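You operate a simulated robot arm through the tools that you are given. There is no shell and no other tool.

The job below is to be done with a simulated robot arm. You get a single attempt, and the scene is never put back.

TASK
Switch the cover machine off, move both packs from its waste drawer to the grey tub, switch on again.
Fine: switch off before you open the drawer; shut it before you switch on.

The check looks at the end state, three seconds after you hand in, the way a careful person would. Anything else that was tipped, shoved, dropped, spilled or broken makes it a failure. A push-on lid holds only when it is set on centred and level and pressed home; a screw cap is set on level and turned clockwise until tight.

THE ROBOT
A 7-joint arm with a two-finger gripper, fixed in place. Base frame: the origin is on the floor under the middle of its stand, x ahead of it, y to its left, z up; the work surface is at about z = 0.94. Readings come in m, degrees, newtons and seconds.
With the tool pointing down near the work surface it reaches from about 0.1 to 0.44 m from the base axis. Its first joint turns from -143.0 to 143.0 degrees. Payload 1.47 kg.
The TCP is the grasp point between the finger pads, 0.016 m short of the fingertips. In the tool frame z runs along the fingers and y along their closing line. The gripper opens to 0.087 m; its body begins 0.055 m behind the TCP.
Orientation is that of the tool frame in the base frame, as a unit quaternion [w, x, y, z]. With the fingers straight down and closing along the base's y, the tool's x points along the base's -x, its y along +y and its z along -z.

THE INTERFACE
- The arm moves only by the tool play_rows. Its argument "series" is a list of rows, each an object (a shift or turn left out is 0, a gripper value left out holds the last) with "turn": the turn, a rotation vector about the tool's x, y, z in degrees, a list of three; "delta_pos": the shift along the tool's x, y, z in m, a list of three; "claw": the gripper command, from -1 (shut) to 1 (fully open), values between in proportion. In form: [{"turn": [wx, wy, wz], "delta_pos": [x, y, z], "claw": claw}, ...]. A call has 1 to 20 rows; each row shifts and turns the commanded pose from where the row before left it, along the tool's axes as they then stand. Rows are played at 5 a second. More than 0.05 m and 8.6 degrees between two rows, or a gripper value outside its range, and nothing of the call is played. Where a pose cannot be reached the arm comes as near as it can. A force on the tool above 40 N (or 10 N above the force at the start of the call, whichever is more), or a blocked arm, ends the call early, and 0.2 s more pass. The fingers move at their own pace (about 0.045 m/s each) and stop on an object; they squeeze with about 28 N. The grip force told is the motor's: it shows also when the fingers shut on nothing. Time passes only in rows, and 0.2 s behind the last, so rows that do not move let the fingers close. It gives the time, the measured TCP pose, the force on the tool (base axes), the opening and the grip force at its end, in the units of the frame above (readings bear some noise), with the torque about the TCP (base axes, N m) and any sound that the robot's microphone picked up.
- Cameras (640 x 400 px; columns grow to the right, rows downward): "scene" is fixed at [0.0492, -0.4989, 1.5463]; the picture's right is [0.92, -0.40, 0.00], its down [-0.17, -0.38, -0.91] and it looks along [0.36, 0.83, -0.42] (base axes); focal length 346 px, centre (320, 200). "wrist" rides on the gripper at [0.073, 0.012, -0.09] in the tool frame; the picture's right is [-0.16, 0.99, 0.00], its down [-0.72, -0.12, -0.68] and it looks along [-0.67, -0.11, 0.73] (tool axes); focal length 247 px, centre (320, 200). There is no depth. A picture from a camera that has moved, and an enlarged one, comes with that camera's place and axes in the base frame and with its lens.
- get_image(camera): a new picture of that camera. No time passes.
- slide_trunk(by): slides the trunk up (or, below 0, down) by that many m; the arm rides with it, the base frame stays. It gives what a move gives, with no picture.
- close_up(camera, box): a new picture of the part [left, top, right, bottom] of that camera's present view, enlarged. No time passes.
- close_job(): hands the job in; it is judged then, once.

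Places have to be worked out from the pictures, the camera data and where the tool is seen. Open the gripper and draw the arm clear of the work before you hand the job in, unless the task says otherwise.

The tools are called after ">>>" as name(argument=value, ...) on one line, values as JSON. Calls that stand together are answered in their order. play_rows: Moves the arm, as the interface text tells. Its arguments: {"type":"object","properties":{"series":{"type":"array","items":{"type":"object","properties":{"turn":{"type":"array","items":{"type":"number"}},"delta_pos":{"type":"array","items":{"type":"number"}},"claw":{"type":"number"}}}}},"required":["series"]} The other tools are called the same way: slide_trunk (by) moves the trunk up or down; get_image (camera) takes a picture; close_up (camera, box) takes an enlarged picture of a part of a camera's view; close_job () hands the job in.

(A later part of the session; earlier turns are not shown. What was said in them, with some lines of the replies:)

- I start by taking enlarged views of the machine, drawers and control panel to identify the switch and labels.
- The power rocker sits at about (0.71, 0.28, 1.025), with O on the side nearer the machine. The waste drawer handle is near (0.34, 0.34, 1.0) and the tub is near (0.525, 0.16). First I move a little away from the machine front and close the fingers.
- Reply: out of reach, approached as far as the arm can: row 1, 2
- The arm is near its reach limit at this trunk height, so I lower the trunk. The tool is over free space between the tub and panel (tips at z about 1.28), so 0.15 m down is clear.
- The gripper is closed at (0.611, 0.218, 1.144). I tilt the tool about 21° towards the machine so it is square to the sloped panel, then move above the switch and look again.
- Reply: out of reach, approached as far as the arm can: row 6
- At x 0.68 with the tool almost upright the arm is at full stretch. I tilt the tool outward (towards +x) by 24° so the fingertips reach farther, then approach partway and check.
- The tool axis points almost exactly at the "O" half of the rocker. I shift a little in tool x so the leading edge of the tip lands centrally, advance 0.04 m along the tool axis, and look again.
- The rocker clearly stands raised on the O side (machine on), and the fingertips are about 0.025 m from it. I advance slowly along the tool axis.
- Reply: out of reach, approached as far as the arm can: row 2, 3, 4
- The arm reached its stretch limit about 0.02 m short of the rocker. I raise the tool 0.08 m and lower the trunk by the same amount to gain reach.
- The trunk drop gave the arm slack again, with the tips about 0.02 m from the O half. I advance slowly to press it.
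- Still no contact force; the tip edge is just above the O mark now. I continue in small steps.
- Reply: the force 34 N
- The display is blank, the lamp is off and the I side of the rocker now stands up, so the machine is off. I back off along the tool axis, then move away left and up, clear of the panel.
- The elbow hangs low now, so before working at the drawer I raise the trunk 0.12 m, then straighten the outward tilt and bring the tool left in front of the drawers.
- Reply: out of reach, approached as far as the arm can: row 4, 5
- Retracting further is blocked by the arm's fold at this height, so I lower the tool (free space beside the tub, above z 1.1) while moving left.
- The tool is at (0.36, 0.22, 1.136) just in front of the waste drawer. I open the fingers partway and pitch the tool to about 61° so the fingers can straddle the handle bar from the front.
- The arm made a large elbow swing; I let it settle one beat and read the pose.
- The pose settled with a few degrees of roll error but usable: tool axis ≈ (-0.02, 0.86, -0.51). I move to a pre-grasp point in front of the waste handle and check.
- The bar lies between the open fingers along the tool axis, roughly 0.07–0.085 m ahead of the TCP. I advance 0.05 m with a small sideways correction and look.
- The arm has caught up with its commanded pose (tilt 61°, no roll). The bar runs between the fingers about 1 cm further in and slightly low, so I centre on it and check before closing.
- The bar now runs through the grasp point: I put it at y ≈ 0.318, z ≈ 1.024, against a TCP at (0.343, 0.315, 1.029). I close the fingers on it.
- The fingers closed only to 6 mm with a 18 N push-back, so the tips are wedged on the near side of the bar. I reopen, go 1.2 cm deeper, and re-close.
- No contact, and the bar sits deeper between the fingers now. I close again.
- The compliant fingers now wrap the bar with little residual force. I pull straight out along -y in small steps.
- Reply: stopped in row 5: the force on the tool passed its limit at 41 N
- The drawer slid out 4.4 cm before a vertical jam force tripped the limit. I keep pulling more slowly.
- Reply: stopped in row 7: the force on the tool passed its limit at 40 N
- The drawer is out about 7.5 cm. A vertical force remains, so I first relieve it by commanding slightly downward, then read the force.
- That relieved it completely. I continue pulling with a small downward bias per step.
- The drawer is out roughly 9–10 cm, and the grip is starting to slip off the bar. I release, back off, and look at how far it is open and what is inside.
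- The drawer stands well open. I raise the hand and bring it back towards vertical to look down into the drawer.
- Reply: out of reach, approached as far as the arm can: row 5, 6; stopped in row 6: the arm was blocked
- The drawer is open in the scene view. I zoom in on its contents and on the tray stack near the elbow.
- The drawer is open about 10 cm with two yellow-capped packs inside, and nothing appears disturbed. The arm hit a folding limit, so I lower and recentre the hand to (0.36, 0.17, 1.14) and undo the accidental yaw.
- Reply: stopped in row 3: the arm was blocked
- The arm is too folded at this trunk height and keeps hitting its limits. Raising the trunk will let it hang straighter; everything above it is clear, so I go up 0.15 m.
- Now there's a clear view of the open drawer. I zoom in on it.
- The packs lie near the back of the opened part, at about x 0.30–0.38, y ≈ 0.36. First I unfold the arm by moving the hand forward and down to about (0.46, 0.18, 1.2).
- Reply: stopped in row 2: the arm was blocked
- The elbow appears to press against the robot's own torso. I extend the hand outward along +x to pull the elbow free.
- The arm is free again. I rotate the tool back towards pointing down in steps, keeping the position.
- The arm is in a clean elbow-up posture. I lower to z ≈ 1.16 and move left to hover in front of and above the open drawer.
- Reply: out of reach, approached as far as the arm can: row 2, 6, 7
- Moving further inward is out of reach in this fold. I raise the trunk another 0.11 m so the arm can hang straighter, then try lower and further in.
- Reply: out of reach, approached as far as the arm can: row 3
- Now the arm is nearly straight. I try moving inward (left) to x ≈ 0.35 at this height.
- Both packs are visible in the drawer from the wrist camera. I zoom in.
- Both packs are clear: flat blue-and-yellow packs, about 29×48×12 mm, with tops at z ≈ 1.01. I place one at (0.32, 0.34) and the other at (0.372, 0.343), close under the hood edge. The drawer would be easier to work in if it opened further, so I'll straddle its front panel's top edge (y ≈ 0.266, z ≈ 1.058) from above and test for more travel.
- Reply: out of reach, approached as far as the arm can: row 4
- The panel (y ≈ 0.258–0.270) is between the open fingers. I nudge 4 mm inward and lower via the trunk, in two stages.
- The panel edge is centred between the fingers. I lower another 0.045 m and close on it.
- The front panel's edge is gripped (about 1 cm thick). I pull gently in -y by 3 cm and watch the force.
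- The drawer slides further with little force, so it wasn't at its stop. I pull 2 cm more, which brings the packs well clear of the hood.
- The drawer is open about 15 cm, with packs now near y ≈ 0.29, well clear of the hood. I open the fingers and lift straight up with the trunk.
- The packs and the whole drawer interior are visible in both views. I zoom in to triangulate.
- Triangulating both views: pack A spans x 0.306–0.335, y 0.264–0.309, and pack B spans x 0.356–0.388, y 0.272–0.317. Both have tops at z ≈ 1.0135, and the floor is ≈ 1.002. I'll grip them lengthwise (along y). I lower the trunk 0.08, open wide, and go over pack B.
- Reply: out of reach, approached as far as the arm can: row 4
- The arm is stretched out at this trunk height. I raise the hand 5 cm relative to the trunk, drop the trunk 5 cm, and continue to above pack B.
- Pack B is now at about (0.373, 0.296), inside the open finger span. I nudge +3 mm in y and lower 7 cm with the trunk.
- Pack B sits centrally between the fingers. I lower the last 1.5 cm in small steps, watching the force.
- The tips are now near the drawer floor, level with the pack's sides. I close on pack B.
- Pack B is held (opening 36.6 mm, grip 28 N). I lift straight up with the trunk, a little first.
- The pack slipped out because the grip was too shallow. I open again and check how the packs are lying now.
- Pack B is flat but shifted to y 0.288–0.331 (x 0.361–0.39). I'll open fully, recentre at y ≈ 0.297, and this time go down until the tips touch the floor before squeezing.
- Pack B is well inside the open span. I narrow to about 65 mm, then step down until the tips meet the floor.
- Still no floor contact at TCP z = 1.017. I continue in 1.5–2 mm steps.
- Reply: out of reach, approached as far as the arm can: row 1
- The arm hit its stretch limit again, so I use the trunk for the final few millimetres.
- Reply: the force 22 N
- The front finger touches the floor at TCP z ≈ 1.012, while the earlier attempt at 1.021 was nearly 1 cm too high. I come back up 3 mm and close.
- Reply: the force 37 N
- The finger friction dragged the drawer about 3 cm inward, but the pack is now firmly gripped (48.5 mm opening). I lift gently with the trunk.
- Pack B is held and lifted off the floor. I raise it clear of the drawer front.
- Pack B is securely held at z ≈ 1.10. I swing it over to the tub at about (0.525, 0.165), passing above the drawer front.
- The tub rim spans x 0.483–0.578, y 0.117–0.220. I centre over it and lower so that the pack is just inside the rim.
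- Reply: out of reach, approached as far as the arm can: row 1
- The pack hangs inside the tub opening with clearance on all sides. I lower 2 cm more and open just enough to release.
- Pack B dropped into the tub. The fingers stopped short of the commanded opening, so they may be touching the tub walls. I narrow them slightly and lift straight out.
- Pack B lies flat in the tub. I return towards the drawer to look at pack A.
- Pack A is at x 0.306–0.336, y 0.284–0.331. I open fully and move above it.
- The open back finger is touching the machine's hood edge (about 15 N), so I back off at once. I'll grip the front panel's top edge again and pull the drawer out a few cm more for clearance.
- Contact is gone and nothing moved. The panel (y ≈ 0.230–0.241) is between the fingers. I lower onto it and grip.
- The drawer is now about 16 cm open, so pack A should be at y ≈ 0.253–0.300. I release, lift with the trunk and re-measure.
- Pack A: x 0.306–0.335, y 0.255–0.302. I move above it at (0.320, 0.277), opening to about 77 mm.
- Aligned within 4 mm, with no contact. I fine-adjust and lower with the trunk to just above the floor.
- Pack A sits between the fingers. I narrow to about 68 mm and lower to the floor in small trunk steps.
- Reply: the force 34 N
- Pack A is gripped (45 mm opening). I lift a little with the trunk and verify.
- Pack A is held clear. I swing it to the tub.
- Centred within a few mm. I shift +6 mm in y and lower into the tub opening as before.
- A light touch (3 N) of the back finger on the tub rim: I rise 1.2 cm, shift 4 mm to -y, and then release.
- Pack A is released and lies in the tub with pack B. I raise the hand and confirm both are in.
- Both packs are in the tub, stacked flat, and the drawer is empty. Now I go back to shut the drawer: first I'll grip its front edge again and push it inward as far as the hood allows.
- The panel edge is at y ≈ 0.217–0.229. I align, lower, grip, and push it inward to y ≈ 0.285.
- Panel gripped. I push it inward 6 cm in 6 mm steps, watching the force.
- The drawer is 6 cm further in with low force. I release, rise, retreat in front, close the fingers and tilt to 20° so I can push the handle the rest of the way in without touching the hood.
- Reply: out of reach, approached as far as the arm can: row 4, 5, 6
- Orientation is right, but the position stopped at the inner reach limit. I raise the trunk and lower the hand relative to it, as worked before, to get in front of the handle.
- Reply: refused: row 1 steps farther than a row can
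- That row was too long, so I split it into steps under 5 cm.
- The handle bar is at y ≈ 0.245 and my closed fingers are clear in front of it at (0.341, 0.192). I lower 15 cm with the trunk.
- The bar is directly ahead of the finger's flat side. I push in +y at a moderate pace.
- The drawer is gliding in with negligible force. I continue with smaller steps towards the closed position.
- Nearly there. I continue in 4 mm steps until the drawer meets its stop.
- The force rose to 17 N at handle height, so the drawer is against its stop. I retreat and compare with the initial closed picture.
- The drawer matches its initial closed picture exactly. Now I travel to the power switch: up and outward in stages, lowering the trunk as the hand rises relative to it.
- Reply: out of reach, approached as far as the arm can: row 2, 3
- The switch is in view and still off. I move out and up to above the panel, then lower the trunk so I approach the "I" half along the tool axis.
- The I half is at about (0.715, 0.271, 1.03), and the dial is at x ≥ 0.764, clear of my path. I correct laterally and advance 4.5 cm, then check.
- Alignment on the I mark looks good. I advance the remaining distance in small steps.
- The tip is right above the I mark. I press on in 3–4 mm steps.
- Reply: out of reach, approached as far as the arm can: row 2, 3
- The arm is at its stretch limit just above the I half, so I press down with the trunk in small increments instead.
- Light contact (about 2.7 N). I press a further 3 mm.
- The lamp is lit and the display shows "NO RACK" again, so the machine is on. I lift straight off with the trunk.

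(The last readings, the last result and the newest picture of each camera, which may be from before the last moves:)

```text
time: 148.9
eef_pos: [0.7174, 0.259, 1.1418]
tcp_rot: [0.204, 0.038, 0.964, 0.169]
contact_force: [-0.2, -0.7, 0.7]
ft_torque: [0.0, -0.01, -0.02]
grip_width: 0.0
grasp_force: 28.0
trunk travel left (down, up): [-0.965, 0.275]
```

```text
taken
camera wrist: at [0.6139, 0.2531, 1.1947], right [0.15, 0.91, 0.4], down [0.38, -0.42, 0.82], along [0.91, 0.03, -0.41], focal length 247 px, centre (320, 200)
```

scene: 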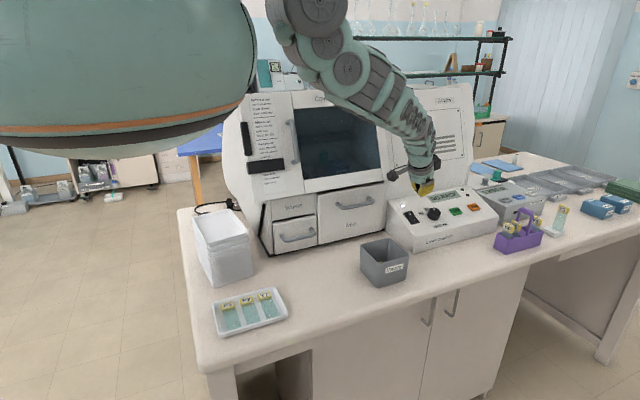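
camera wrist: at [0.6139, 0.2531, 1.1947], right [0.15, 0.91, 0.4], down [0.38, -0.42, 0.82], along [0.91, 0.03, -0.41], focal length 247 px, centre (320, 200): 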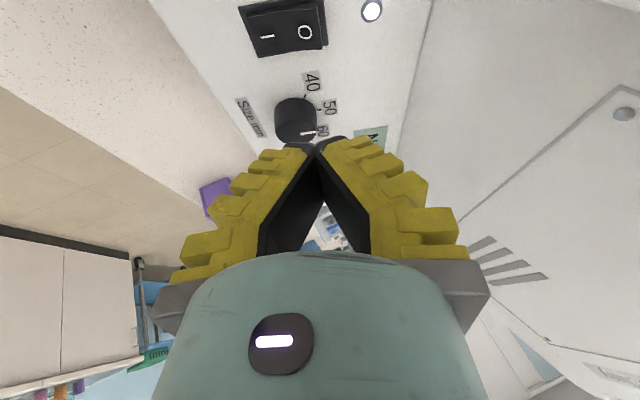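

The rocker is in the on position and the dial is untouched. I raise the trunk further, draw back from the machine and open the gripper.

>>> slide_trunk(by=0.2)

>>> play_rows(series=[{"delta_pos": [0.0114, -0.0252, -0.015]}, {"delta_pos": [0.0114, -0.0252, -0.015]}, {"delta_pos": [0.0114, -0.0252, -0.015], "claw": 1.0}, {}, {}, {}])

>>> get_image(camera="scene")

>>> close_up(camera="scene", box=[240, 170, 540, 300])

>>> close_up(camera="scene", box=[380, 160, 540, 260])

```text
time: 151.1
eef_pos: [0.7167, 0.2597, 1.3434]
tcp_rot: [0.204, 0.037, 0.964, 0.168]
contact_force: [0.3, 0.6, 0.0]
ft_torque: [-0.01, -0.02, -0.01]
grip_width: 0.0
grasp_force: 27.7
trunk travel left (down, up): [-1.165, 0.075]
```

```text
time: 152.5
eef_pos: [0.6673, 0.1778, 1.3408]
tcp_rot: [0.205, 0.038, 0.963, 0.169]
contact_force: [-0.6, -0.5, -0.5]
ft_torque: [0.02, -0.03, 0.03]
grip_width: 0.0867
grasp_force: 0.1
trunk travel left (down, up): [-1.165, 0.075]
```

```text
taken
```

scene: 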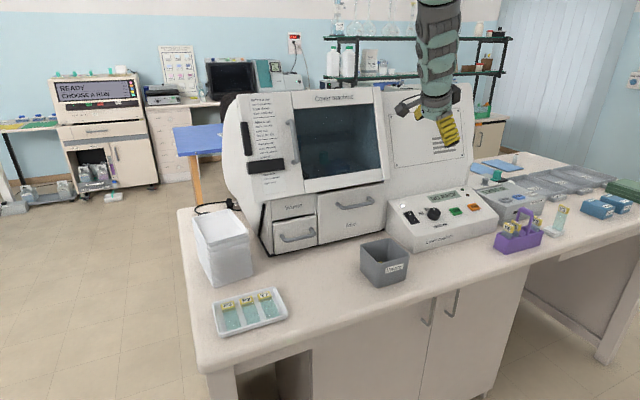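

```text
2.13 times, centred on (390, 235) of scene
camera zoom: at [0.0492, -0.4989, 1.5463], right [0.92, -0.4, 0.0], down [-0.17, -0.38, -0.91], along [0.36, 0.83, -0.42], focal length 738 px, centre (171, 125)
```

zoom: 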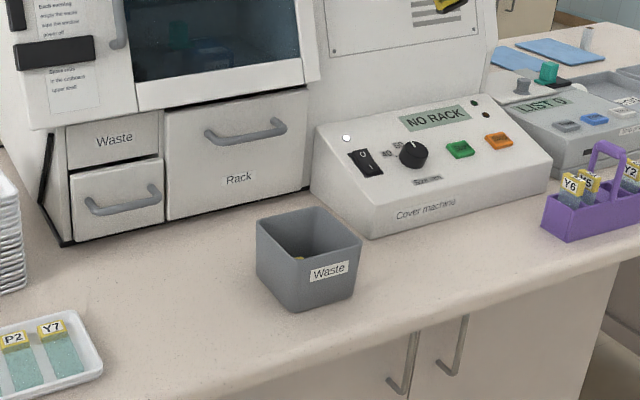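

```text
4.00 times, centred on (460, 210) of scene
camera zoom: at [0.0492, -0.4989, 1.5463], right [0.92, -0.4, 0.0], down [-0.17, -0.38, -0.91], along [0.36, 0.83, -0.42], focal length 1384 px, centre (-240, 160)
```

zoom: 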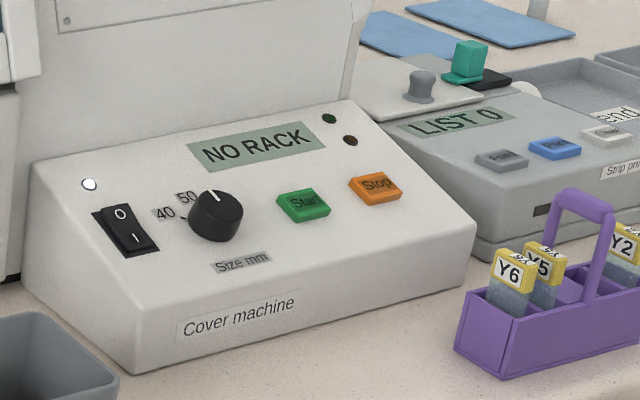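

The panel reads "NO RACK" with the lamp lit and the dial is unchanged. One last check of the drawer and tub before handing in.

>>> close_up(camera="scene", box=[240, 170, 400, 270])

>>> close_up(camera="scene", box=[180, 200, 420, 350])

```text
4.00 times, centred on (320, 220) of scene
camera zoom: at [0.0492, -0.4989, 1.5463], right [0.92, -0.4, 0.0], down [-0.17, -0.38, -0.91], along [0.36, 0.83, -0.42], focal length 1384 px, centre (320, 120)
```

zoom: 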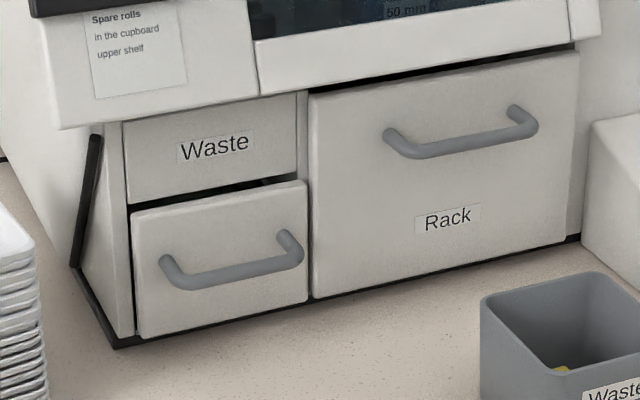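

```text
2.67 times, centred on (300, 275) of scene
camera zoom: at [0.0492, -0.4989, 1.5463], right [0.92, -0.4, 0.0], down [-0.17, -0.38, -0.91], along [0.36, 0.83, -0.42], focal length 923 px, centre (373, 0)
```

zoom: 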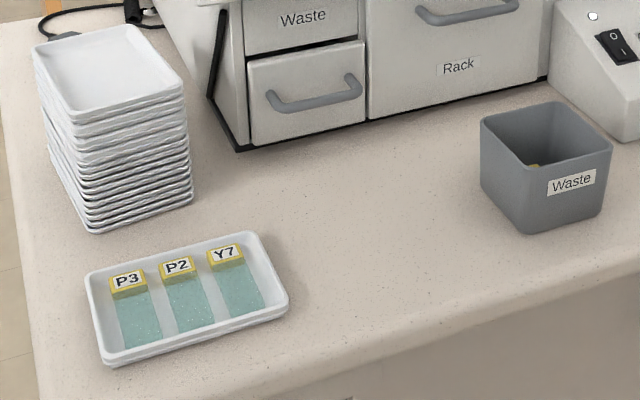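

The drawer is shut exactly as at the start, both packs are in the tub, and the machine is on. Nothing else has moved, the gripper is open and the arm is clear, so I hand the job in.

>>> close_job()

```text
The job is handed in.
```

The job is handed in. The cover machine is on again, both packs are in the grey tub, and the waste drawer is shut.

- **Order:** I switched the machine off before opening the drawer. I shut the drawer fully before switching back on.
- **Packs:** I lifted each pack out of the drawer and released it just inside the tub's rim. They lie stacked flat on the bottom. The first pack slipped out of the grip once inside the drawer, and I picked it up again.
- **End state:** The lamp is lit and the display reads "NO RACK", as at the start. The drawer, the size dial, the trays and the tub look the same as in the first pictures.
- **Light contacts:** An open finger touched the machine's hood edge at about 15 N, and later the tub rim at about 3 N. I saw no movement or damage from either.

The gripper is open and the arm is drawn clear of the work.
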